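You operate a simulated robot arm through the tools that you are given. There is no shell and no other tool.

You run a simulated two-armed robot. Do the job below in one go: nothing can be reset, and whatever is moved stays where it is left.

## Task
Press the cord clamp shut on the black plug and lay it in the green tray.
Fine: leave the slide out. Where these are worked on the way, their far stop is far enough and under half their travel is too little: press slide.
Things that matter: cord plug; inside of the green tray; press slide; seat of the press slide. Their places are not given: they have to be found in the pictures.

Only the result counts: the job must be done as asked and must still hold three seconds after the hand-in. Knocking over, shifting, dropping, spilling or breaking anything else fails it.

## Robot
Two 7-joint arms with two-finger parallel grippers on one trunk that stands fixed in place. Base frame: the origin is at the foot of the trunk, x ahead of it, y to its left, z up. Units: m, degrees, N and s.
The left shoulder is at [0.06, 0.189, 1.253], the right one opposite. With the tool pointing down near the work surface each hand reaches from about 0.1 to 0.62 m from the base axis, measured 20 degrees to its own side. Payload 3.43 kg a hand.
Tool frame (each hand has its own): the origin (TCP) lies between the finger pads and is the grasp point; the fingertips stand 0.03 m ahead of it; z points along the fingers, y is the line along which they close. The gripper opens to 0.094 m. The fingers are 0.028 m wide and 0.01 m thick; the gripper's body (0.05 by 0.096 m) begins 0.055 m behind the TCP.
Orientation is that of the tool frame in the base frame, as a unit quaternion [x, y, z, w]. With the fingers straight down and closing along the base's y, the tool's x points along the base's -x, its y along +y and its z along -z.

## Interface
- The arms move only by the tool move_arm. It takes "left_commands", "right_commands" or both (then of equal length, played together; a hand with none holds still); each is a list of rows, each an object of numbers (a shift or turn left out is 0, a gripper value left out holds the last): "wx", "wy", "wz": the turn, a rotation vector about the base's x, y, z in units of 6 degrees (1.0 is 6 degrees); "dx", "dy", "dz": the shift along the base's x, y, z in units of 40 mm (1.0 is 40 mm); "jaw": the opening in per cent of the stroke, from 0 (shut) to 100 (fully open). In form: [{"wx": .., "wy": .., "wz": .., "dx": .., "dy": .., "dz": .., "jaw": ..}, ...]. A call has 1 to 20 rows; each row shifts and turns the commanded pose from where the row before left it. A call with a number of a shift or a turn outside -1 to 1 is refused whole. Rows are played at 5 a second. More than 0.05 m and 8.6 degrees between two rows, or a gripper value outside its range, and nothing of the call is played. Where a pose cannot be reached the arm comes as near as it can. A force on the tool above 60 N (or 10 N above the force at the start of the call, whichever is more), or a blocked arm, ends the call early, and 0.2 s more pass. Each finger travels about 0.153 m/s and halts on what it meets, pressing with about 45 N; the grip force reading is that of the motor and also rises with nothing between the fingers. The clock runs only during rows and for 0.2 s after the last one: add rows that do not move to give the fingers time. It gives the time, the measured TCP pose, the force on the tool (base axes), the opening and the grip force at its end, in the units of the frame above (readings bear some noise), with the torque about the TCP (base axes, N m) and any sound that the robot's microphone picked up.
- Cameras (640 x 400 px; columns grow to the right, rows downward): "scene" is now at [0.0087, 0.0077, 1.7915]; the picture's right is [0.10, -1.00, 0.00], its down [-0.85, -0.08, -0.53] and it looks along [0.53, 0.05, -0.85] (base axes); focal length 372 px, centre (320, 200). "left" rides on the left gripper at [0.076, -0.014, -0.103] in its tool frame; the picture's right is [0.18, 0.98, 0.00], its down [-0.75, 0.14, -0.64] and it looks along [-0.63, 0.12, 0.77] (tool axes); focal length 243 px, centre (320, 200). "right" rides on the right gripper at [0.076, 0.014, -0.103] in its tool frame; the picture's right is [-0.18, 0.98, 0.00], its down [-0.75, -0.14, -0.64] and it looks along [-0.63, -0.12, 0.77] (tool axes); focal length 243 px, centre (320, 200).
- camera(camera): a new picture of that camera. No time passes.
- lift_body(by): slides the trunk up (or, below 0, down) by that many m; the arms and the scene camera ride with it, the base frame stays. It gives what a move gives, with no picture.
- aim_head(pan, tilt): turns the head with the scene camera to pan (to the left, within 86 degrees either way) and tilt (down, from -29 to 69), counted from straight ahead of the robot. It gives what a move gives.
- measure_at(camera, pixels): for up to 12 pixels [column, row] of the newest picture of that camera ("zoom" is the newest enlarged one), the place [x, y, z] in the base frame of the surface seen there, good to about 0.002 m. No time passes.
- enlarge(camera, box): a new picture of the part [left, top, right, bottom] of that camera's present view, enlarged. No time passes.
- close_job(): hands the job in; it is judged then, once.

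Unless the task says otherwise, let go and move clear before handing in.

The tools are called after ">>>" as name(argument=value, ...) on one line, values as JSON. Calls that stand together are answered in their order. move_arm: Moves the arms, as the interface text tells. Its arguments: {"type":"object","properties":{"left_commands":{"type":"array"},"right_commands":{"type":"array"}},"required":[]} The other tools are called the same way: lift_body (by) slides the trunk up or down; aim_head (pan, tilt) turns the head that bears the scene camera; camera (camera) takes a picture; measure_at (camera, pixels) gives the place of the surface under pixels of a picture; enlarge (camera, box) takes an enlarged picture of a part of a camera's view; close_job () hands the job in.

At the start:

```text
time_s: 0.0
left_tcp_pos: [0.376, 0.1732, 1.2525]
left_ee_rot: [0.0, 1.0, 0.0, -0.001]
left_ft_force: [-0.2, 0.0, -1.2]
left_torque: [0.02, 0.0, -0.03]
left_grip_width: 0.094
left_grasp_force: 0.0
right_tcp_pos: [0.3935, -0.1257, 1.2788]
right_ee_rot: [0.0, 1.0, 0.0, 0.0]
right_ft_force: [-0.8, 0.2, -0.6]
right_torque: [0.01, -0.01, 0.0]
right_grip_width: 0.0939
right_grasp_force: 0.1
trunk travel left (down, up): [-0.925, 0.065]
head pan, tilt: [5.7, 58.1]
```

scene: 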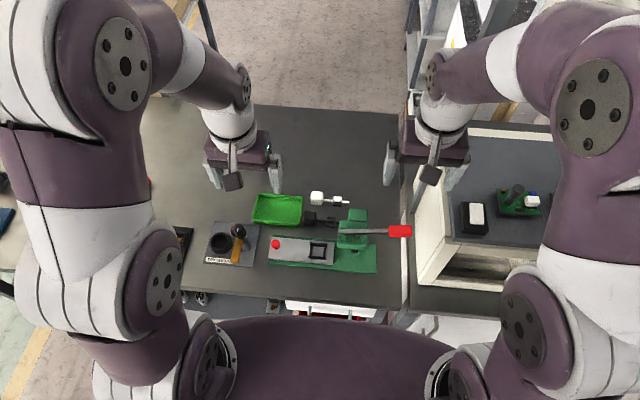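
right: 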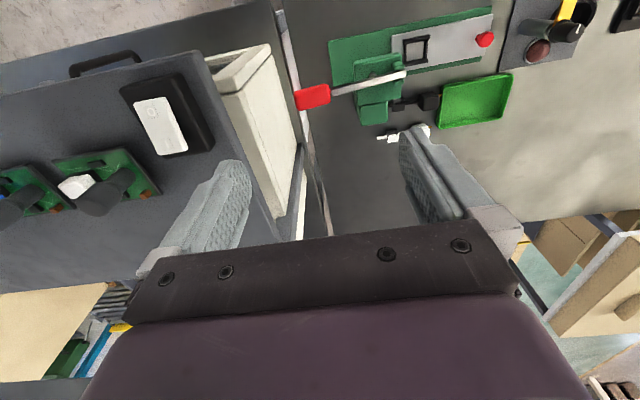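
left: 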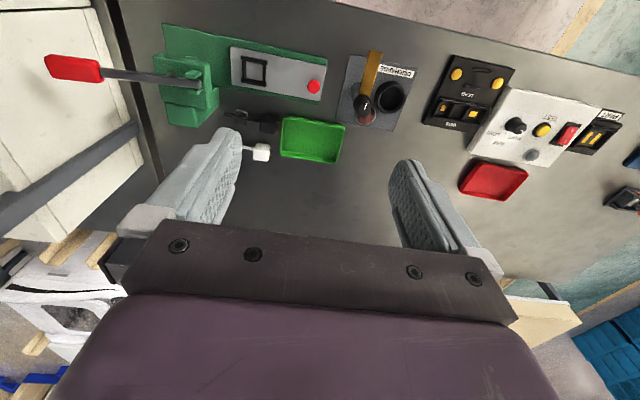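

The scene picture shows a green press with a grey slide (red knob near (275,243)), a lever with a red handle (400,231), a green tray (277,209), and black and white plugs near (320,215)/(330,199). I will enlarge that area to see the details.

>>> enlarge(camera="scene", box=[190, 170, 430, 320])

>>> enlarge(camera="right", box=[280, 0, 540, 160])

>>> enlarge(camera="left", box=[30, 10, 350, 210])

```text
2.67 times, centred on (310, 245) of scene
```

zoom: 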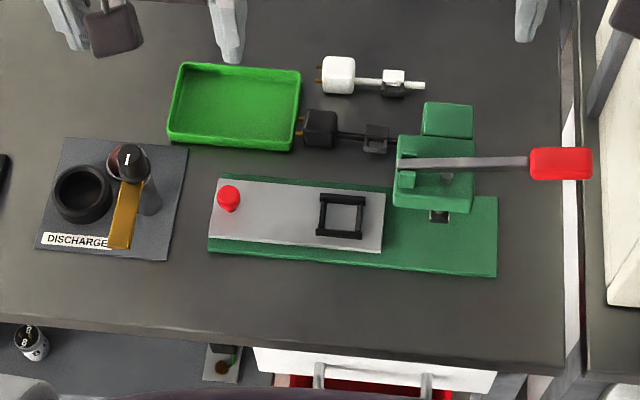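

```text
2.46 times, centred on (410, 80) of right
```

zoom: 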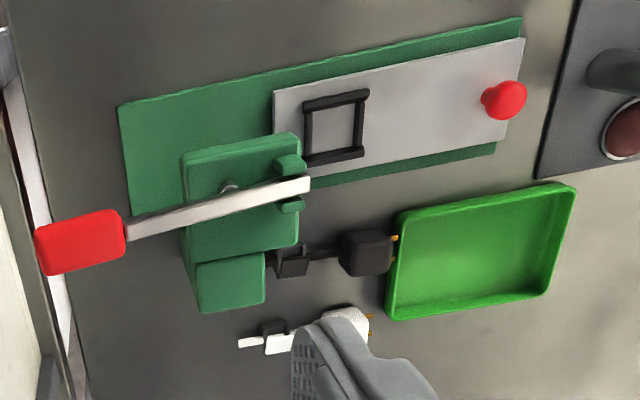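

```text
2.00 times, centred on (190, 110) of left
```

zoom: 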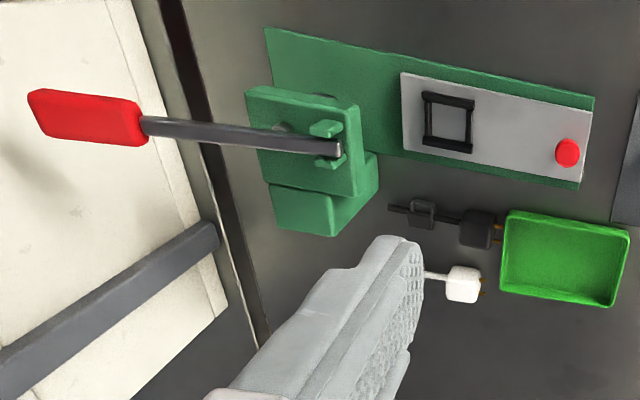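

The zoom shows the black plug with its prongs, cord and clamp (zoom (318,128) to (376,138)), and a seat frame on the slide. I'll measure the important points.

>>> enlarge(camera="scene", box=[240, 180, 420, 292])

>>> measure_at(camera="scene", pixels=[[309, 217], [331, 221], [278, 208], [275, 243], [320, 251], [400, 231], [357, 215], [345, 255], [360, 290], [360, 265], [355, 240], [345, 232]])

```text
3.56 times, centred on (330, 236) of scene
```

zoom: 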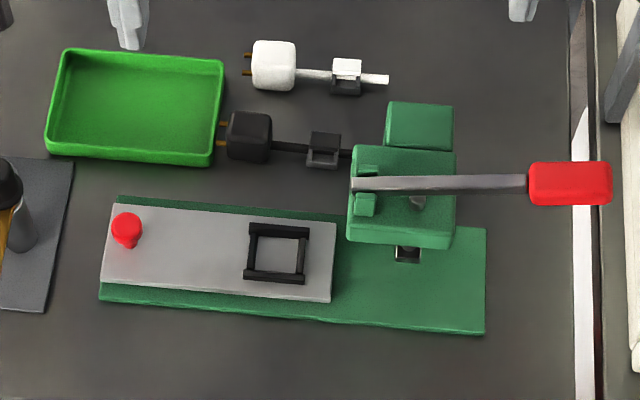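

```text
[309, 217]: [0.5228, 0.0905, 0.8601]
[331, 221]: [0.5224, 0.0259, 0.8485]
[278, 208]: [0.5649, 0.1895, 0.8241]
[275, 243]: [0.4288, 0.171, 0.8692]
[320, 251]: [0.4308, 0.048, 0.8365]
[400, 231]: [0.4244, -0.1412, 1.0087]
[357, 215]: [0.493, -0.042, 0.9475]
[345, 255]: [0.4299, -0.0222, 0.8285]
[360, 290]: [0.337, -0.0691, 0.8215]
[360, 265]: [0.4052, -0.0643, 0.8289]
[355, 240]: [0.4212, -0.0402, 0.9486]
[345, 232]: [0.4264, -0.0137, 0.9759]
```

The table is at about z 0.82 and the slide top at about 0.836. Next I measure the fine geometry of the plug, clamp, seat, knob and press.

>>> measure_at(camera="zoom", pixels=[[232, 118], [268, 118], [266, 155], [228, 152], [290, 147], [310, 137], [337, 137], [335, 165], [308, 160], [348, 153], [323, 152], [222, 125]])

>>> measure_at(camera="zoom", pixels=[[252, 228], [305, 231], [301, 276], [247, 273], [277, 253], [127, 222], [128, 245], [115, 203], [335, 225], [330, 300], [104, 283], [277, 232]])

>>> measure_at(camera="zoom", pixels=[[486, 230], [484, 333], [100, 300], [408, 253], [350, 237], [450, 245], [352, 150], [455, 155], [388, 103], [450, 106], [360, 185], [608, 185]])

>>> measure_at(camera="zoom", pixels=[[64, 52], [222, 62], [210, 163], [48, 152], [140, 110], [80, 80], [195, 140], [530, 185], [272, 62], [347, 68], [400, 200], [120, 200]])

```text
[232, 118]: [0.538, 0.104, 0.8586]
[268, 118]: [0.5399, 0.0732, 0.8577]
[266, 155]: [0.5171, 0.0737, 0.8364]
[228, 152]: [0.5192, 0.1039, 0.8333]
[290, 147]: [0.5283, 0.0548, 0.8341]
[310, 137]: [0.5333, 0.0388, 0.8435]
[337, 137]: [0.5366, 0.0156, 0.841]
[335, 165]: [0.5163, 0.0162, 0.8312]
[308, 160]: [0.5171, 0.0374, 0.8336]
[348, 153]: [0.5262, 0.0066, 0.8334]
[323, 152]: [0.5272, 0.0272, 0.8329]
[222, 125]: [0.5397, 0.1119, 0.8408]
```

```text
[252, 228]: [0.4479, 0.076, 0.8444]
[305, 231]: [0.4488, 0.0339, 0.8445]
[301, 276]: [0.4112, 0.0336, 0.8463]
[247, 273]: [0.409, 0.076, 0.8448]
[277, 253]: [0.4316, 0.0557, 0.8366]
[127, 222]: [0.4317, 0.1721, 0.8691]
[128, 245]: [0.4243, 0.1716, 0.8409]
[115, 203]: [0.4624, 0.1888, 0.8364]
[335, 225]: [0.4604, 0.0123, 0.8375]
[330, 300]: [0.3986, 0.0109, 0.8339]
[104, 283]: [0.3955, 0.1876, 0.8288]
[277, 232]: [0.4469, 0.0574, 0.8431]
```

```text
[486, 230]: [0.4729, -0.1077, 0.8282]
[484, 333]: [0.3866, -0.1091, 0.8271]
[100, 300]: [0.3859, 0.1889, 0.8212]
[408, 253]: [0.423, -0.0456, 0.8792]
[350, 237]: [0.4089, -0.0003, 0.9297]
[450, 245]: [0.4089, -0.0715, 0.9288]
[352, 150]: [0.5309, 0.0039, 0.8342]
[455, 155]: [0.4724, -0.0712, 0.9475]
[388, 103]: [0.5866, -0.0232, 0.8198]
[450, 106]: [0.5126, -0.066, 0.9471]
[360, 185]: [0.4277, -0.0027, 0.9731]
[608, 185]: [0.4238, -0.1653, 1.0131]
```

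```text
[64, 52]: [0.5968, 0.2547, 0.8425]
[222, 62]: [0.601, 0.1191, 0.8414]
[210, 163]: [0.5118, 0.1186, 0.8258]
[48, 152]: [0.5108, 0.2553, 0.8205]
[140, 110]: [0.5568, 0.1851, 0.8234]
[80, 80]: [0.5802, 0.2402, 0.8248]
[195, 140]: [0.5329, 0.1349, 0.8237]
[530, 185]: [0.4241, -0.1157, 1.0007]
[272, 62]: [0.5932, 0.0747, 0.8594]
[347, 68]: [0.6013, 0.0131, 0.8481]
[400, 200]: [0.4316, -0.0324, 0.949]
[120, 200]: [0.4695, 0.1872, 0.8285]
```

The plug body is centred at about (0.527, 0.089) and its clamp at about (0.527, 0.027). The seat centre is about (0.430, 0.055) and the knob is at (0.43, 0.172). I'll turn the left hand by -90° and bring it above the plug for a closer look.

>>> move_arm(left_commands=[{"wz": -1, "dx": 0.25, "dy": -0.14, "dz": -0.3, "jaw": 60}, {"wz": -1, "dx": 0.25, "dy": -0.14, "dz": -0.3}, {"wz": -1, "dx": 0.25, "dy": -0.14, "dz": -0.3}, {"wz": -1, "dx": 0.25, "dy": -0.14, "dz": -0.3}, {"wz": -1, "dx": 0.25, "dy": -0.14, "dz": -0.3}, {"wz": -1, "dx": 0.25, "dy": -0.14, "dz": -0.3}, {"wz": -1, "dx": 0.25, "dy": -0.14, "dz": -0.3}, {"wz": -1, "dx": 0.25, "dy": -0.14, "dz": -0.3}, {"wz": -1, "dx": 0.25, "dy": -0.14, "dz": -0.3}, {"wz": -1, "dx": 0.25, "dy": -0.14, "dz": -0.3}, {"wz": -1, "dx": 0.25, "dy": -0.14, "dz": -0.3}, {"wz": -1, "dx": 0.25, "dy": -0.14, "dz": -0.3}, {"wz": -1, "dx": 0.25, "dy": -0.14, "dz": -0.3}, {"wz": -1, "dx": 0.25, "dy": -0.14, "dz": -0.3}, {"wz": -1, "dx": 0.25, "dy": -0.14, "dz": -0.3}, {}])

>>> camera(camera="left")

>>> camera(camera="scene")

```text
time_s: 3.4
left_tcp_pos: [0.5241, 0.0896, 1.0715]
left_ee_rot: [0.708, 0.706, 0.0, 0.0]
left_ft_force: [-0.3, -0.8, 0.2]
left_torque: [0.0, -0.02, 0.0]
left_grip_width: 0.0564
left_grasp_force: 0.1
right_tcp_pos: [0.3934, -0.1256, 1.2789]
right_ee_rot: [0.0, 1.0, 0.0, 0.0]
right_ft_force: [0.6, -0.2, -0.3]
right_torque: [-0.01, 0.0, 0.02]
right_grip_width: 0.0938
right_grasp_force: 0.0
trunk travel left (down, up): [-0.925, 0.065]
head pan, tilt: [5.7, 58.1]
```

```text
taken
```

left: 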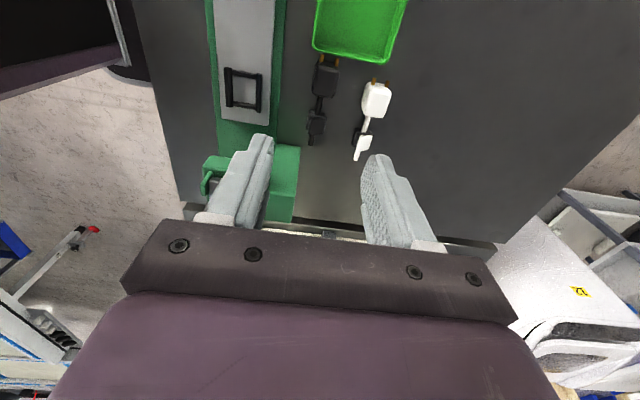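

```text
taken
```

scene: 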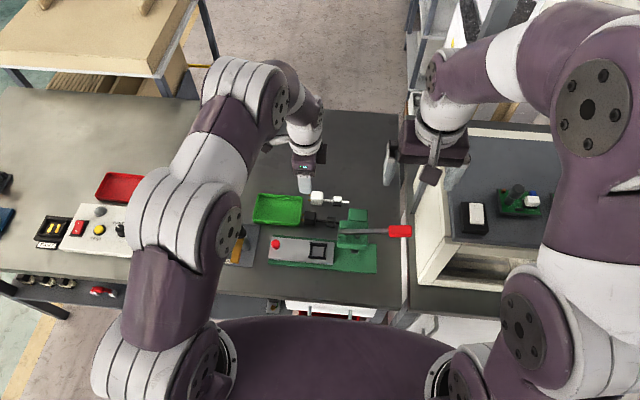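

The left hand is above the plug, which appears at (322,75) with its clamp at (317,120). I'll zoom in on the plug, clamp and seat.

>>> enlarge(camera="left", box=[200, 40, 408, 170])

>>> enlarge(camera="scene", box=[290, 200, 370, 250])

```text
3.08 times, centred on (304, 105) of left
```

zoom: 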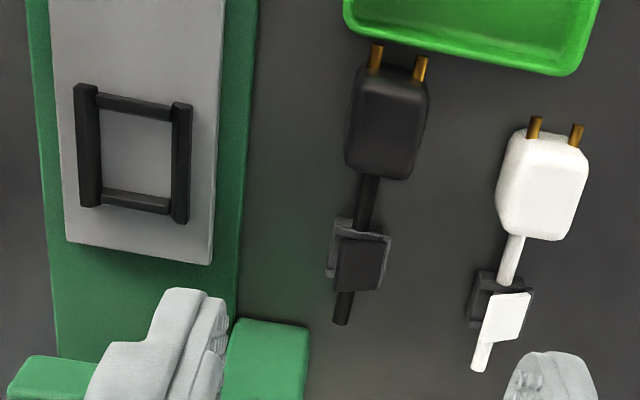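

```text
8.00 times, centred on (330, 225) of scene
```

zoom: 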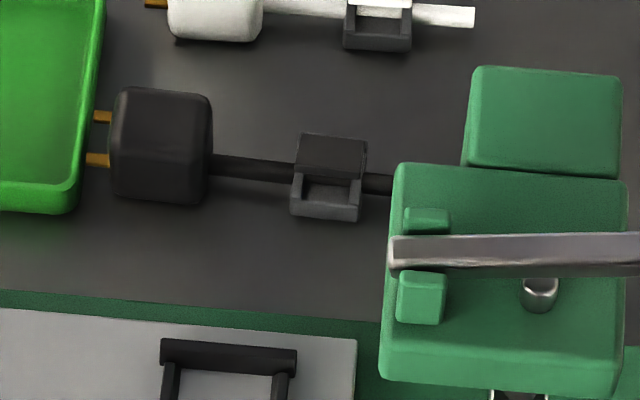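

The clamp is an open hinged clip at zoom (328,180), with its base offset towards the press. The scene zoom is sharp, so I'll measure the plug body and clamp edges in it.

>>> measure_at(camera="zoom", pixels=[[306, 140], [362, 143], [332, 155], [300, 178], [362, 184], [328, 195], [295, 213], [355, 219], [328, 205], [375, 185], [250, 168], [330, 180]])

>>> measure_at(camera="zoom", pixels=[[125, 95], [205, 100], [165, 92], [160, 120], [125, 145], [205, 150], [160, 150], [160, 190], [120, 190], [200, 195], [112, 120], [100, 160]])

```text
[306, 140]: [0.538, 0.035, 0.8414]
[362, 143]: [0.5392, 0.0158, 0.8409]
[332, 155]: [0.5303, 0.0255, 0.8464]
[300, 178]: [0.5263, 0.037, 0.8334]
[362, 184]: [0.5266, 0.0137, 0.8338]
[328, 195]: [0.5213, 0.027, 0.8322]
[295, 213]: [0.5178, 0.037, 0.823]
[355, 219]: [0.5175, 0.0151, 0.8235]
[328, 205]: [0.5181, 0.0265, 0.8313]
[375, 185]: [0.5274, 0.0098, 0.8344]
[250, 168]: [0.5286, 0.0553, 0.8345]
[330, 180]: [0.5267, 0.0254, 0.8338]
```

```text
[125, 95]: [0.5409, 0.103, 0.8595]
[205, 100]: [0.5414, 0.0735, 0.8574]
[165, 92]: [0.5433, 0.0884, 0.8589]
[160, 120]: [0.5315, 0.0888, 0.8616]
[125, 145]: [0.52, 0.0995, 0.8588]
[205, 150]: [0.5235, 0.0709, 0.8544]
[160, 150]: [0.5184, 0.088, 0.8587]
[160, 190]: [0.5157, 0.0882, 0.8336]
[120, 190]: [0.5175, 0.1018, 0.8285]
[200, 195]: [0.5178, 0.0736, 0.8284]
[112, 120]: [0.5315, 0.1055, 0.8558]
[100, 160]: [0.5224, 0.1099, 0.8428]
```

The plug body spans x 0.516–0.545, y 0.071–0.106, and z up to 0.861. I'll narrow the jaw to clear the white plug, then descend to just above the body.

>>> move_arm(left_commands=[{"dx": 0.06, "dz": -1, "jaw": 48}, {"dx": 0.06, "dz": -1}, {"dz": -1}, {"dz": -0.6}, {}])

>>> camera(camera="left")

>>> enlarge(camera="scene", box=[240, 160, 400, 260])

```text
time_s: 4.6
left_tcp_pos: [0.5264, 0.0885, 0.9277]
left_ee_rot: [0.707, 0.707, -0.001, 0.0]
left_ft_force: [0.0, 0.6, 0.6]
left_torque: [0.01, 0.03, -0.02]
left_grip_width: 0.0453
left_grasp_force: 0.0
right_tcp_pos: [0.3928, -0.1254, 1.2795]
right_ee_rot: [0.0, 1.0, 0.0, 0.0]
right_ft_force: [0.0, 0.2, -0.2]
right_torque: [0.01, -0.05, -0.02]
right_grip_width: 0.0942
right_grasp_force: 0.0
trunk travel left (down, up): [-0.925, 0.065]
head pan, tilt: [5.7, 58.1]
```

```text
taken
```

left: 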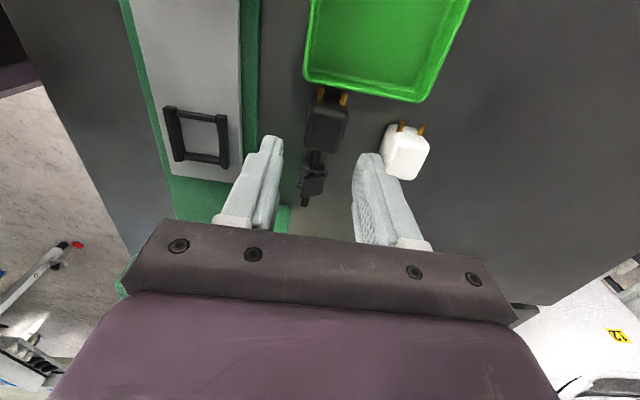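

```text
4.00 times, centred on (320, 210) of scene
```

zoom: 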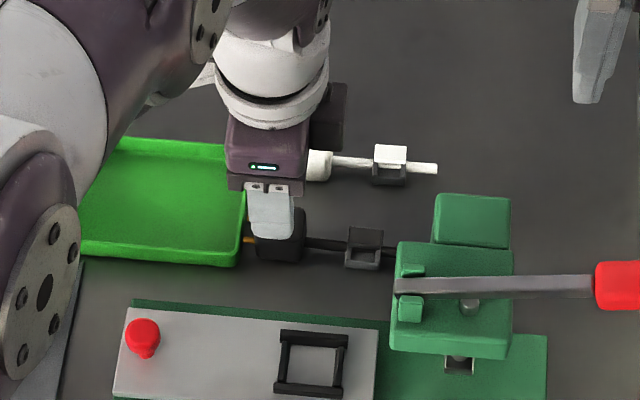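

The jaws hang over the plug (left view (327,125)). I'll check the body and white plug coordinates from this close camera.

>>> measure_at(camera="left", pixels=[[309, 125], [347, 125], [327, 125], [312, 105], [348, 107], [325, 150], [313, 180], [386, 140], [384, 160], [330, 97], [306, 203], [316, 75]])

>>> enlarge(camera="left", box=[260, 60, 440, 220])

```text
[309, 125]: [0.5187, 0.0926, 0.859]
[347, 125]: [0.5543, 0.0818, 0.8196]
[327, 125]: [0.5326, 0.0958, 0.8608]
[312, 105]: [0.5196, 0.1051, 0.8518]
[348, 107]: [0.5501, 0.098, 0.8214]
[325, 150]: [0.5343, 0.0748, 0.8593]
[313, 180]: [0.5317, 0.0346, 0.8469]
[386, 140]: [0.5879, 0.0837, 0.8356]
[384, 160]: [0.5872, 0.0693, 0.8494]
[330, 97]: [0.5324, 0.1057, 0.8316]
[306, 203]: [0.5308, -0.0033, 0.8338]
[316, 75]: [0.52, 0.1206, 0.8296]
```

```text
2.50 times, centred on (350, 140) of left
```

zoom: 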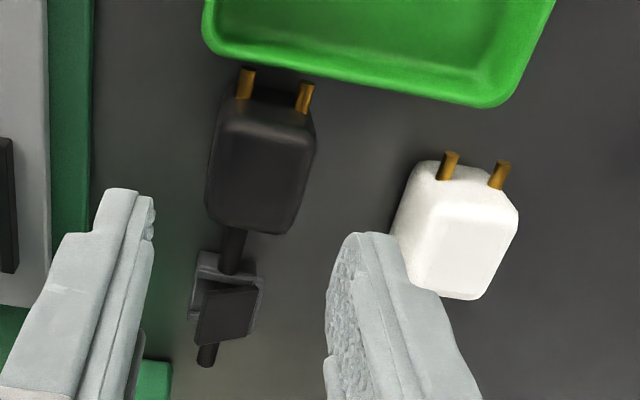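

The white plug sits at x ≥ 0.587, so the fingers are clear of it. The black body centre is near x 0.531; I'll centre on it, descend to z 0.856 and close.

>>> move_arm(left_commands=[{"dx": 0.1, "dz": -0.6}, {"dz": -0.6}, {"dz": -0.6}, {}, {"jaw": 25}, {"jaw": 10}, {"jaw": 10}, {}])

>>> camera(camera="left")

>>> enlarge(camera="scene", box=[260, 180, 388, 260])

```text
time_s: 6.4
left_tcp_pos: [0.534, 0.091, 0.8559]
left_ee_rot: [0.707, 0.708, 0.0, -0.001]
left_ft_force: [0.0, -0.9, -0.2]
left_torque: [0.01, 0.04, 0.0]
left_grip_width: 0.0335
left_grasp_force: 45.3
right_tcp_pos: [0.3927, -0.1256, 1.2792]
right_ee_rot: [-0.001, 1.0, 0.0, 0.0]
right_ft_force: [0.6, 0.6, 0.5]
right_torque: [-0.02, -0.02, 0.03]
right_grip_width: 0.0941
right_grasp_force: 0.0
trunk travel left (down, up): [-0.925, 0.065]
head pan, tilt: [5.7, 58.1]
```

```text
taken
```

left: 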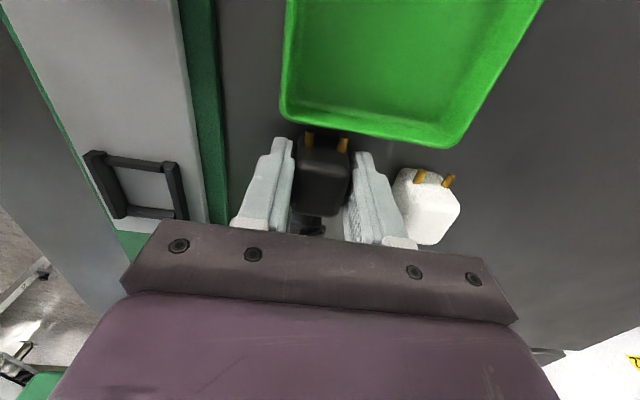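

```text
5.00 times, centred on (324, 220) of scene
```

zoom: 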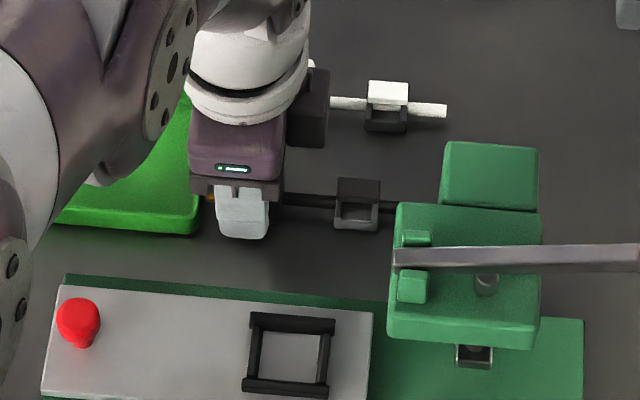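

The body is gripped at a width of 0.0335. I'll re-measure the clamp and seat in this zoom to work out the transfer.

>>> measure_at(camera="zoom", pixels=[[342, 182], [378, 184], [338, 218], [376, 222], [358, 195], [320, 202], [388, 207], [356, 205], [344, 225], [372, 228], [358, 182], [340, 205]])

>>> measure_at(camera="zoom", pixels=[[255, 320], [331, 326], [245, 384], [325, 391], [254, 350], [324, 355], [293, 325], [285, 388], [290, 355], [293, 335], [264, 350], [316, 355]])

```text
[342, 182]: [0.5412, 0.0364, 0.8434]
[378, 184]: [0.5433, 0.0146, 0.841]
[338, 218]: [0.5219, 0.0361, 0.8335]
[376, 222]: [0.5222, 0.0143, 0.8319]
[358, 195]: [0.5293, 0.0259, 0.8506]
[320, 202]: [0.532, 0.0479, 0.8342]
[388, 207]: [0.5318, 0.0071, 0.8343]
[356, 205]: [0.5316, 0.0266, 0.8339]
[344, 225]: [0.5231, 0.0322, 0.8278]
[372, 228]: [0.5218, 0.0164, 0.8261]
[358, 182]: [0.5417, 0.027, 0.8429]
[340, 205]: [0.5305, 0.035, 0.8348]
```

```text
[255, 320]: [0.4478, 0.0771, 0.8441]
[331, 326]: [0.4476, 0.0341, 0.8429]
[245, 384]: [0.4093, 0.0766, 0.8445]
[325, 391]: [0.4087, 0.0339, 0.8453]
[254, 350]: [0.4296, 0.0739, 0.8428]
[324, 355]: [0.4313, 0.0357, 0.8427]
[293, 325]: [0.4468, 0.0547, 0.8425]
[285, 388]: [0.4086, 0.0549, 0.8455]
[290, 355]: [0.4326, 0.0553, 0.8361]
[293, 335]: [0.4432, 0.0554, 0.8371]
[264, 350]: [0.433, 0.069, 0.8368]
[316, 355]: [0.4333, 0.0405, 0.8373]
```

The clamp centre is (0.533, 0.0255) and the seat centre is (0.428, 0.055). I'll lift 5 cm, then shift by -0.105 in x and +0.0295 in y, staying above the slide.

>>> move_arm(left_commands=[{"dz": 0.5}, {"dz": 0.75}, {"dx": -0.6, "dy": 0.2}, {"dx": -0.7, "dy": 0.2}, {"dx": -0.7, "dy": 0.2}, {"dx": -0.625, "dy": 0.1375}, {"dz": -0.25}, {}])

>>> camera(camera="left")

>>> enlarge(camera="scene", box=[260, 200, 388, 280])

```text
time_s: 8.2
left_tcp_pos: [0.4292, 0.1204, 0.8951]
left_ee_rot: [0.707, 0.707, 0.0, -0.001]
left_ft_force: [0.4, 0.2, -1.2]
left_torque: [0.03, -0.01, -0.04]
left_grip_width: 0.0338
left_grasp_force: 45.0
right_tcp_pos: [0.3941, -0.1249, 1.2785]
right_ee_rot: [0.0, 1.0, 0.001, 0.0]
right_ft_force: [-0.2, -0.7, -0.3]
right_torque: [0.0, 0.0, 0.03]
right_grip_width: 0.0941
right_grasp_force: 0.1
trunk travel left (down, up): [-0.925, 0.065]
head pan, tilt: [5.7, 58.1]
```

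```text
taken
```

left: 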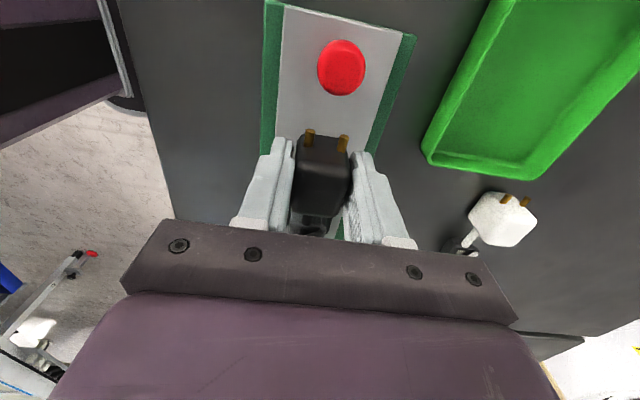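

```text
5.00 times, centred on (324, 240) of scene
```

zoom: 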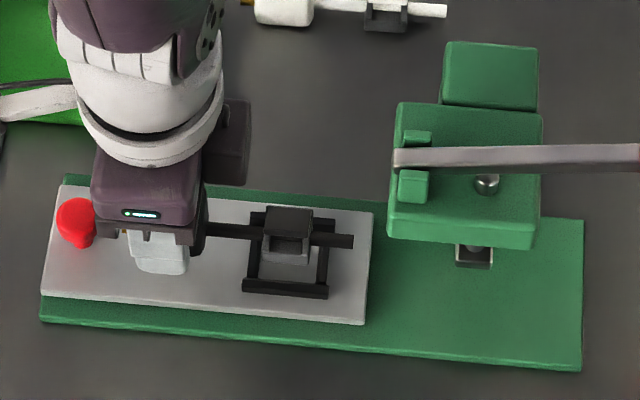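

The clamp hangs above the seat at zoom (287,238). I'll measure it before lowering.

>>> measure_at(camera="zoom", pixels=[[268, 210], [310, 213], [264, 252], [306, 256], [267, 260], [303, 264], [288, 240], [235, 230], [340, 241], [290, 210], [288, 225], [85, 215]])

```text
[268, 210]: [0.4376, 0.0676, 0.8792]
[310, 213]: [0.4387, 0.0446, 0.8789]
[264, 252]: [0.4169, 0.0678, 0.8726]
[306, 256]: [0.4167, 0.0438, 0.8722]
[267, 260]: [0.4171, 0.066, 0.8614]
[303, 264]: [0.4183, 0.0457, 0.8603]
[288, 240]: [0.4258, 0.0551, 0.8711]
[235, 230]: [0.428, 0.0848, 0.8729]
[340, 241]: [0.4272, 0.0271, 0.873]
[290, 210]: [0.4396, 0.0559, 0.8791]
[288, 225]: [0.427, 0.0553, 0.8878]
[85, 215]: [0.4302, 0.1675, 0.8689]
```

The clamp spans x 0.417–0.439 and y 0.045–0.067, so it is centred on the seat. I'll lower it 22 mm into the seat in small steps.

>>> move_arm(left_commands=[{"dz": -0.2}, {"dz": -0.2}, {"dz": -0.1}, {"dz": -0.05}, {}])

>>> enlarge(camera="scene", box=[260, 200, 388, 280])

```text
time_s: 9.4
left_tcp_pos: [0.4292, 0.119, 0.873]
left_ee_rot: [0.707, 0.707, 0.0, 0.0]
left_ft_force: [0.5, 0.5, -1.7]
left_torque: [0.05, 0.0, -0.02]
left_grip_width: 0.0337
left_grasp_force: 45.2
right_tcp_pos: [0.3929, -0.1242, 1.2804]
right_ee_rot: [0.001, 1.0, 0.001, 0.0]
right_ft_force: [0.6, -0.2, -0.3]
right_torque: [-0.02, 0.03, -0.03]
right_grip_width: 0.0942
right_grasp_force: 0.1
trunk travel left (down, up): [-0.925, 0.065]
head pan, tilt: [5.7, 58.1]
```

```text
5.00 times, centred on (324, 240) of scene
```

zoom: 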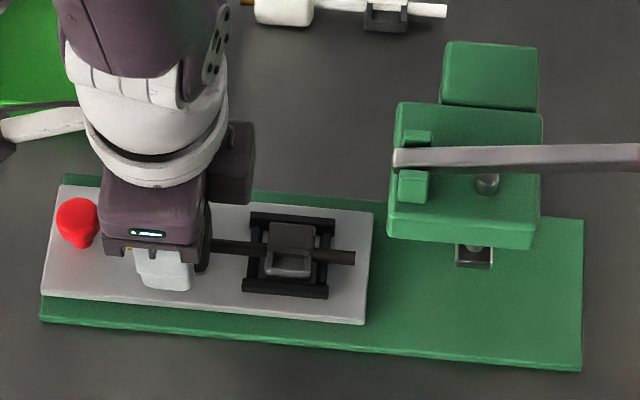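

The clamp sits inside the seat frame at zoom (290,258), with almost no contact force. I'll lower a little more, release gently, and rise.

>>> move_arm(left_commands=[{"dz": -0.025}, {}, {"jaw": 40}, {"jaw": 50}, {}, {"dz": 0.5}, {"dz": 0.8}, {"dz": 0.8}, {}])

>>> enlarge(camera="scene", box=[260, 200, 388, 280])

>>> camera(camera="left")

```text
time_s: 11.4
left_tcp_pos: [0.4296, 0.1178, 0.9566]
left_ee_rot: [0.707, 0.707, 0.0, 0.001]
left_ft_force: [0.3, -0.5, -0.4]
left_torque: [-0.04, -0.02, 0.04]
left_grip_width: 0.047
left_grasp_force: 0.1
right_tcp_pos: [0.3929, -0.1244, 1.2792]
right_ee_rot: [0.0, 1.0, 0.0, 0.0]
right_ft_force: [0.2, 0.6, 0.2]
right_torque: [-0.02, 0.0, 0.0]
right_grip_width: 0.094
right_grasp_force: 0.1
trunk travel left (down, up): [-0.925, 0.065]
head pan, tilt: [5.7, 58.1]
```

```text
5.00 times, centred on (324, 240) of scene
```

zoom: 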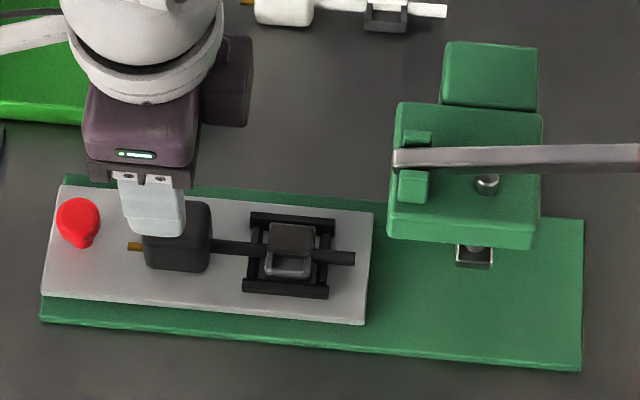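

```text
taken
```

left: 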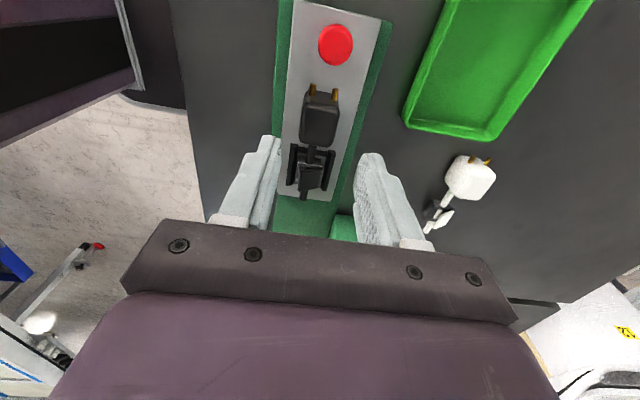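

The plug rests on the slide with its clamp in the seat. Before working the knob, I'll measure the knob and how far the dark box beside the left wrist (zoom (225,80)) reaches, so it clears the press.

>>> measure_at(camera="zoom", pixels=[[225, 60], [247, 80], [240, 115], [225, 115], [185, 110], [60, 215], [97, 215], [78, 205], [80, 230], [130, 247], [145, 245], [178, 215]])

>>> measure_at(camera="left", pixels=[[319, 45], [352, 45], [335, 28], [335, 60], [312, 90], [334, 95], [320, 105], [312, 175], [316, 153], [303, 198]])

```text
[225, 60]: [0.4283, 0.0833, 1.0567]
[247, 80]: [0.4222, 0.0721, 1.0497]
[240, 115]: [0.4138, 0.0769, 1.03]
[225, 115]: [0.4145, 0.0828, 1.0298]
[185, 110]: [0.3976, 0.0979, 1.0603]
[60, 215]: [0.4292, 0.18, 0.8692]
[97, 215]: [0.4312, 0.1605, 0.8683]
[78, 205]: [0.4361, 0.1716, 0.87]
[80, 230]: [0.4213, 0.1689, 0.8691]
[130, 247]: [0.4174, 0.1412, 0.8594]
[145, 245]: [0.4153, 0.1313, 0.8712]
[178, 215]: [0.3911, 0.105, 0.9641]
```

```text
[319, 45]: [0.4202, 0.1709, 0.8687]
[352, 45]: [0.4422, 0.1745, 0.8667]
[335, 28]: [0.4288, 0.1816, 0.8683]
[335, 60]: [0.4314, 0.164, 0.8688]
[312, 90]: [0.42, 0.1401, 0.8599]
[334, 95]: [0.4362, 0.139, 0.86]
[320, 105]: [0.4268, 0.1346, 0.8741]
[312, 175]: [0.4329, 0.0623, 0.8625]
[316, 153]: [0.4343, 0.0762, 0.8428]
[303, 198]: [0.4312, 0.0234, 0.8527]
```

The wrist box reaches only 46 mm ahead of the TCP and the press starts at y≈0, so there is room. The knob is centred at (0.4305, 0.1715) with its top at 0.869; I'll go over it, descend and grip.

>>> move_arm(left_commands=[{"dy": 0.7}, {"dy": 0.64}, {"dz": -0.7}, {"dz": -0.7}, {"dz": -0.68}, {}, {"jaw": 20}, {"jaw": 5}, {}])

>>> camera(camera="left")

>>> enlarge(camera="scene", box=[240, 190, 400, 290])

```text
time_s: 13.4
left_tcp_pos: [0.431, 0.1704, 0.8718]
left_ee_rot: [0.707, 0.707, 0.0, 0.001]
left_ft_force: [-1.0, -0.5, -4.4]
left_torque: [0.55, -0.35, 0.06]
left_grip_width: 0.0225
left_grasp_force: 45.1
right_tcp_pos: [0.3936, -0.1242, 1.2768]
right_ee_rot: [0.001, 1.0, 0.0, 0.0]
right_ft_force: [0.2, -0.3, 0.1]
right_torque: [0.01, -0.01, 0.01]
right_grip_width: 0.0943
right_grasp_force: 0.1
trunk travel left (down, up): [-0.925, 0.065]
head pan, tilt: [5.7, 58.1]
```

```text
taken
```

left: 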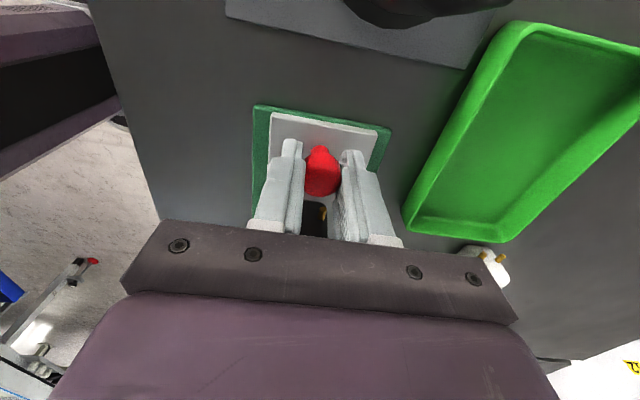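

```text
4.00 times, centred on (320, 240) of scene
```

zoom: 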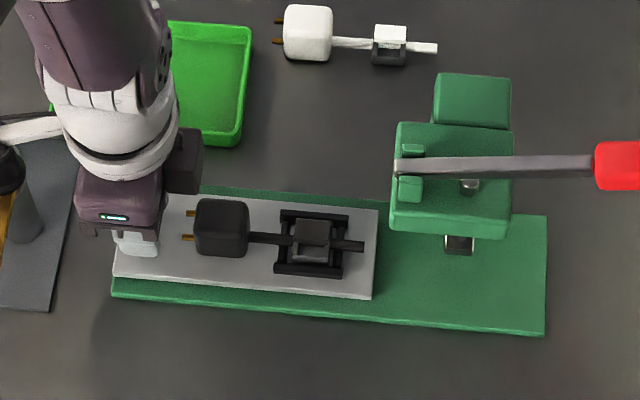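

The knob is held (width 0.0225). I'll push the slide in gently towards the press along -y.

>>> move_arm(left_commands=[{"dy": -0.1}, {"dy": -0.2}, {"dy": -0.2}, {"dy": -0.2}, {"dy": -0.2}, {"dy": -0.2}, {"dy": -0.2}, {"dy": -0.2}, {"dy": -0.2}, {"dy": -0.2}, {}])

>>> enlarge(camera="scene", box=[240, 190, 400, 290])

```text
time_s: 15.8
left_tcp_pos: [0.4312, 0.0956, 0.8738]
left_ee_rot: [0.707, 0.707, 0.0, 0.0]
left_ft_force: [5.8, -0.1, -7.1]
left_torque: [0.02, -0.1, 0.08]
left_grip_width: 0.0228
left_grasp_force: 44.5
right_tcp_pos: [0.3958, -0.1254, 1.2786]
right_ee_rot: [-0.001, 1.0, -0.001, -0.001]
right_ft_force: [-0.6, 0.7, 0.2]
right_torque: [0.0, -0.02, -0.02]
right_grip_width: 0.0939
right_grasp_force: 0.1
trunk travel left (down, up): [-0.925, 0.065]
head pan, tilt: [5.7, 58.1]
```

```text
4.00 times, centred on (320, 240) of scene
```

zoom: 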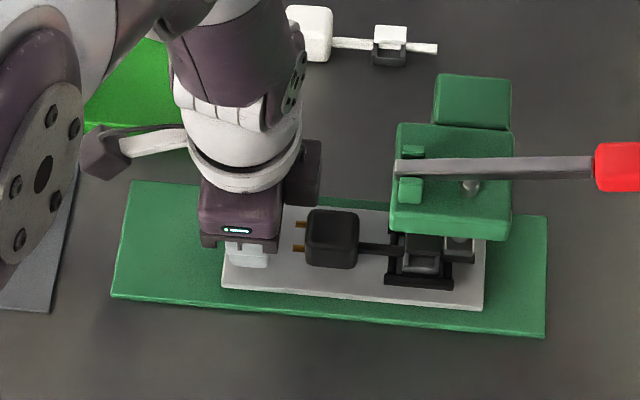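

The slide has moved about 75 mm and the plug is riding along. I'll keep going in small steps until the stop.

>>> move_arm(left_commands=[{"dy": -0.1}, {"dy": -0.1}, {"dy": -0.1}, {"dy": -0.1}, {"dy": -0.1}, {"dy": -0.1}, {}])

>>> enlarge(camera="scene", box=[240, 190, 400, 290])

```text
time_s: 17.4
left_tcp_pos: [0.4294, 0.0727, 0.8728]
left_ee_rot: [0.707, 0.707, 0.0, 0.0]
left_ft_force: [3.9, -1.9, -18.2]
left_torque: [-0.6, -0.41, 0.0]
left_grip_width: 0.0228
left_grasp_force: 45.2
right_tcp_pos: [0.3948, -0.1247, 1.2783]
right_ee_rot: [0.0, 1.0, 0.0, -0.001]
right_ft_force: [-0.2, 1.5, 0.7]
right_torque: [-0.03, -0.02, -0.03]
right_grip_width: 0.0939
right_grasp_force: 0.0
trunk travel left (down, up): [-0.925, 0.065]
head pan, tilt: [5.7, 58.1]
```

```text
4.00 times, centred on (320, 240) of scene
```

zoom: 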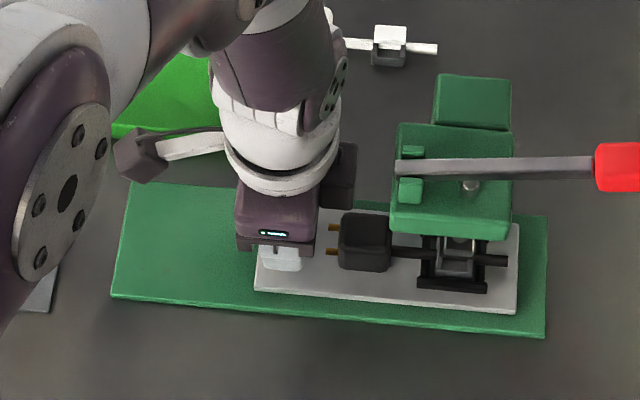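

The slide has moved 98 mm with no stop felt yet (fy -1.9 N). There is a small vertical pull, so I'll ease down 1 mm and nudge further.

>>> move_arm(left_commands=[{"dz": -0.025}, {"dy": -0.07}, {"dy": -0.07}, {"dy": -0.07}, {}])

>>> enlarge(camera="scene", box=[240, 190, 400, 290])

```text
time_s: 18.6
left_tcp_pos: [0.4299, 0.0668, 0.8718]
left_ee_rot: [0.708, 0.707, -0.001, 0.001]
left_ft_force: [9.7, 28.1, 6.9]
left_torque: [-0.14, -0.03, 0.01]
left_grip_width: 0.0231
left_grasp_force: 45.6
right_tcp_pos: [0.3946, -0.1201, 1.2793]
right_ee_rot: [0.0, 1.0, -0.002, 0.0]
right_ft_force: [-0.4, -0.5, 0.7]
right_torque: [0.02, -0.02, -0.02]
right_grip_width: 0.0941
right_grasp_force: 0.2
trunk travel left (down, up): [-0.925, 0.065]
head pan, tilt: [5.7, 58.1]
```

```text
4.00 times, centred on (320, 240) of scene
```

zoom: 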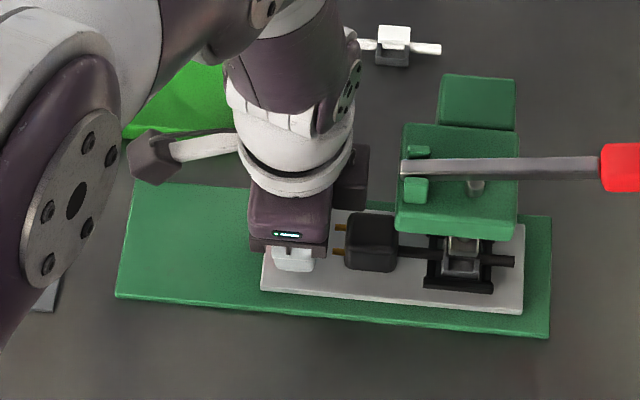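

The tool now meets +28 N along y, so the slide is on its far stop (the seat is under the ram). I'll keep the left hand holding it there and measure the lever handle and the white cart nearby before sending in the right hand.

>>> camera(camera="scene")

>>> camera(camera="right")

>>> enlarge(camera="scene", box=[320, 180, 448, 260])

>>> measure_at(camera="zoom", pixels=[[360, 230], [450, 235], [360, 275], [450, 280], [405, 255], [250, 255], [105, 252], [500, 350], [490, 250], [520, 100], [600, 100], [475, 200]])

```text
taken
```

scene: 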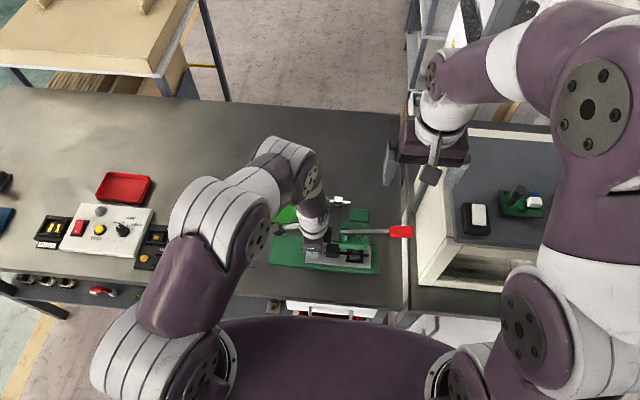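

```text
taken
```

right: 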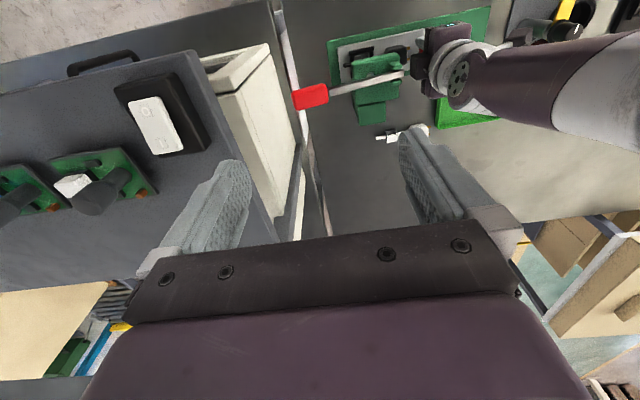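

```text
5.00 times, centred on (384, 220) of scene
```

zoom: 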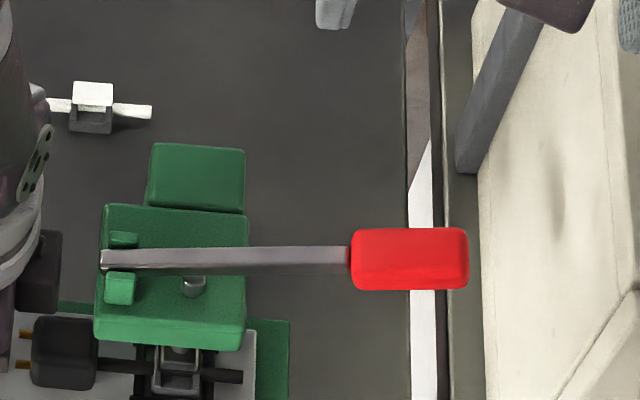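

```text
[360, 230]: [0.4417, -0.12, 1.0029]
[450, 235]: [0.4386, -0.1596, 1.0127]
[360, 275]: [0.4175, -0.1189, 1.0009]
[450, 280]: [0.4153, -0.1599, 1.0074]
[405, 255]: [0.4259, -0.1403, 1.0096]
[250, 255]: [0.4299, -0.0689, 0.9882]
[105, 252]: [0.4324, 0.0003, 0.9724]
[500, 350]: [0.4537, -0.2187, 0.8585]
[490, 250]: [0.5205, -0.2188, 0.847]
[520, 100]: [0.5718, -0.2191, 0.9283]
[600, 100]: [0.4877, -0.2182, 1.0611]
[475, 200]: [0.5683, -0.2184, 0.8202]
```

The handle top is at about (0.427, -0.14, 1.010) and the white cart wall stands at y=-0.2185. I'll measure the cart's height and the right forearm's position before lowering.

>>> measure_at(camera="scene", pixels=[[450, 165], [440, 200], [430, 240], [445, 245], [455, 220], [480, 130], [530, 230], [500, 160], [450, 130], [495, 60], [560, 60], [430, 175]])

>>> measure_at(camera="right", pixels=[[240, 60], [220, 75], [265, 130], [200, 60], [230, 150], [250, 120], [310, 97], [300, 60], [290, 200], [160, 40], [215, 110], [380, 60]])

```text
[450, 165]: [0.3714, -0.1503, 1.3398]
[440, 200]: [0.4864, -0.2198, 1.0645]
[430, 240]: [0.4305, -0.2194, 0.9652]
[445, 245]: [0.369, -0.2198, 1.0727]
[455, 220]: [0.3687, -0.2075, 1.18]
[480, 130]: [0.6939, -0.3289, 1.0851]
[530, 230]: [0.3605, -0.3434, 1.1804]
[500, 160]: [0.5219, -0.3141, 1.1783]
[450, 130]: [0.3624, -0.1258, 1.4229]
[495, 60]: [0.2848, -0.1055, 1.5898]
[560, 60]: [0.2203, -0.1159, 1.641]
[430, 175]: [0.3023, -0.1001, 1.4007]
```

```text
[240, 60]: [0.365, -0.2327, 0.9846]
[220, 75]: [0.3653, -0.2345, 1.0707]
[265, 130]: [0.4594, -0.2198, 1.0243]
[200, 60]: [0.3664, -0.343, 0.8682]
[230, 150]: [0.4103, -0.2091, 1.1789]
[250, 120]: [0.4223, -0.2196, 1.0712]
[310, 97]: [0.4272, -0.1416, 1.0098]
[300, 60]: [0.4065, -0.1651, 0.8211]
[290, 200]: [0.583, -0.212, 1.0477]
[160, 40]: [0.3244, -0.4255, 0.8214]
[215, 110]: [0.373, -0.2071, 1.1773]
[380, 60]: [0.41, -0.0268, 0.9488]
```

The cart rises to z 1.18 with its rim at y≈-0.207, so the right hand must stay near y=-0.13 while going down. I'll close the right jaw, centre it over the handle, lower part-way and check clearance, easing the left push slightly.

>>> move_arm(right_commands=[{"dx": 0.4, "dy": -0.1, "jaw": 0}, {"dx": 0.4, "dy": -0.1}, {"dz": -0.5}, {"dz": -0.5}, {"dz": -0.5}, {"dz": -0.5}, {"dz": -0.5}, {"dz": -0.5}, {}], left_commands=[{"dy": 0.04}, {}, {}, {}, {}, {}, {}, {}, {}])

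>>> camera(camera="scene")

>>> camera(camera="right")

```text
time_s: 20.6
left_tcp_pos: [0.4297, 0.0676, 0.8712]
left_ee_rot: [0.707, 0.707, 0.0, 0.002]
left_ft_force: [11.0, 14.0, 14.2]
left_torque: [-0.58, 0.13, -0.06]
left_grip_width: 0.0224
left_grasp_force: 44.9
right_tcp_pos: [0.4263, -0.1305, 1.1599]
right_ee_rot: [0.0, 1.0, -0.001, 0.0]
right_ft_force: [0.0, -0.1, -0.1]
right_torque: [0.0, 0.0, -0.01]
right_grip_width: 0.0
right_grasp_force: 33.2
trunk travel left (down, up): [-0.925, 0.065]
head pan, tilt: [5.7, 58.1]
```

```text
taken
```

scene: 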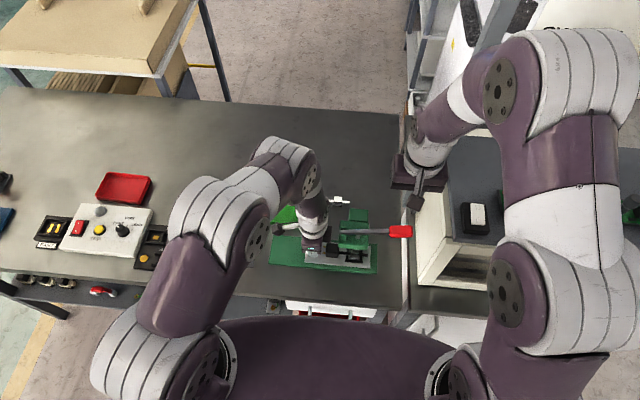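

```text
taken
```

right: 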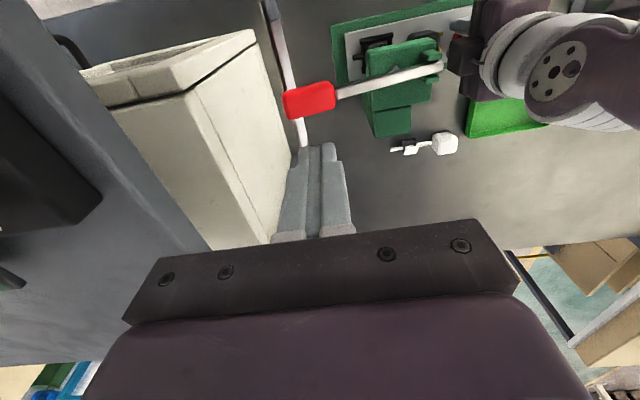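

The right hand is above the handle at z 1.16. I'll check that the elbow and wrist clear the cart.

>>> measure_at(camera="scene", pixels=[[505, 150], [500, 95], [510, 230], [470, 110], [445, 150], [438, 185], [515, 290], [585, 90], [465, 210], [440, 165], [575, 220], [505, 195]])

```text
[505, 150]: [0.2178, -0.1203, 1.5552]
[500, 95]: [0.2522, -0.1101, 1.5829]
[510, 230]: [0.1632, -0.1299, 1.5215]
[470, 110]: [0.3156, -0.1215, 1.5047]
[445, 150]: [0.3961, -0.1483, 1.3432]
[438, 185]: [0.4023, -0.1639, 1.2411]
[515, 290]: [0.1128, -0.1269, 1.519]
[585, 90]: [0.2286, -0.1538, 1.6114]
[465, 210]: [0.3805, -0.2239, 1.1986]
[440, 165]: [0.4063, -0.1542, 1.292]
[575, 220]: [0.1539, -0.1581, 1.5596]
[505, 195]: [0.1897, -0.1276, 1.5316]
```

The elbow is high (z≈1.55) and the wrist is clear of the rim. I'll lower until just above the handle.

>>> move_arm(right_commands=[{"dz": -0.7}, {"dz": -0.7}, {"dz": -0.7}, {"dz": -0.6}, {}])

>>> enlarge(camera="scene", box=[300, 160, 460, 260])

>>> camera(camera="right")

```text
time_s: 21.8
left_tcp_pos: [0.4307, 0.0668, 0.8725]
left_ee_rot: [0.707, 0.707, 0.0, 0.0]
left_ft_force: [13.2, 15.5, 18.8]
left_torque: [0.2, 0.12, -0.08]
left_grip_width: 0.0226
left_grasp_force: 45.6
right_tcp_pos: [0.4271, -0.131, 1.0507]
right_ee_rot: [0.001, 1.0, -0.002, 0.0]
right_ft_force: [-0.2, -0.9, -0.2]
right_torque: [0.02, 0.0, 0.02]
right_grip_width: 0.0
right_grasp_force: 32.8
trunk travel left (down, up): [-0.925, 0.065]
head pan, tilt: [5.7, 58.1]
```

```text
4.00 times, centred on (380, 210) of scene
```

zoom: 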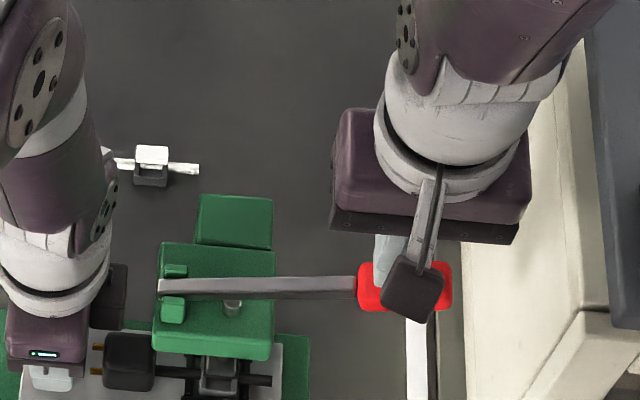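

```text
taken
```

right: 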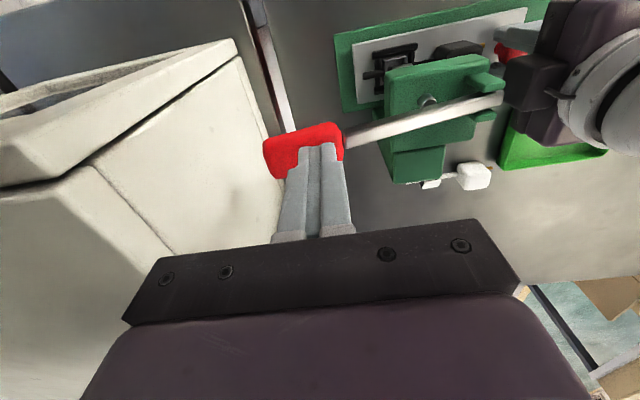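

The closed fingertips are just over the red handle (right view (305,150)). I'll press down in small steps and watch the force.

>>> move_arm(right_commands=[{"dz": -0.2}, {"dz": -0.2}, {"dz": -0.2}, {"dz": -0.2}, {"dz": -0.2}, {"dz": -0.2}, {}])

>>> camera(camera="right")

>>> enlarge(camera="scene", box=[300, 160, 460, 260])

```text
time_s: 23.4
left_tcp_pos: [0.4289, 0.0669, 0.8725]
left_ee_rot: [0.707, 0.707, -0.001, 0.001]
left_ft_force: [16.9, 18.2, 20.0]
left_torque: [0.16, -0.14, -0.05]
left_grip_width: 0.0228
left_grasp_force: 44.6
right_tcp_pos: [0.4246, -0.1322, 1.0037]
right_ee_rot: [0.001, 1.0, 0.0, 0.0]
right_ft_force: [-0.1, -5.5, 4.1]
right_torque: [-0.1, -0.05, 0.01]
right_grip_width: 0.0
right_grasp_force: 33.2
trunk travel left (down, up): [-0.925, 0.065]
head pan, tilt: [5.7, 58.1]
```

```text
taken
```

right: 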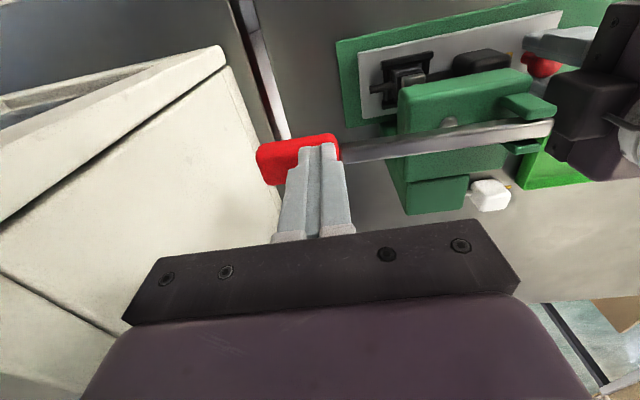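

```text
4.00 times, centred on (380, 210) of scene
```

zoom: 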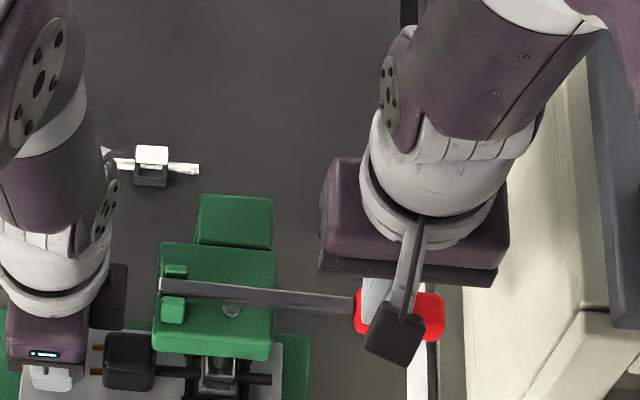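

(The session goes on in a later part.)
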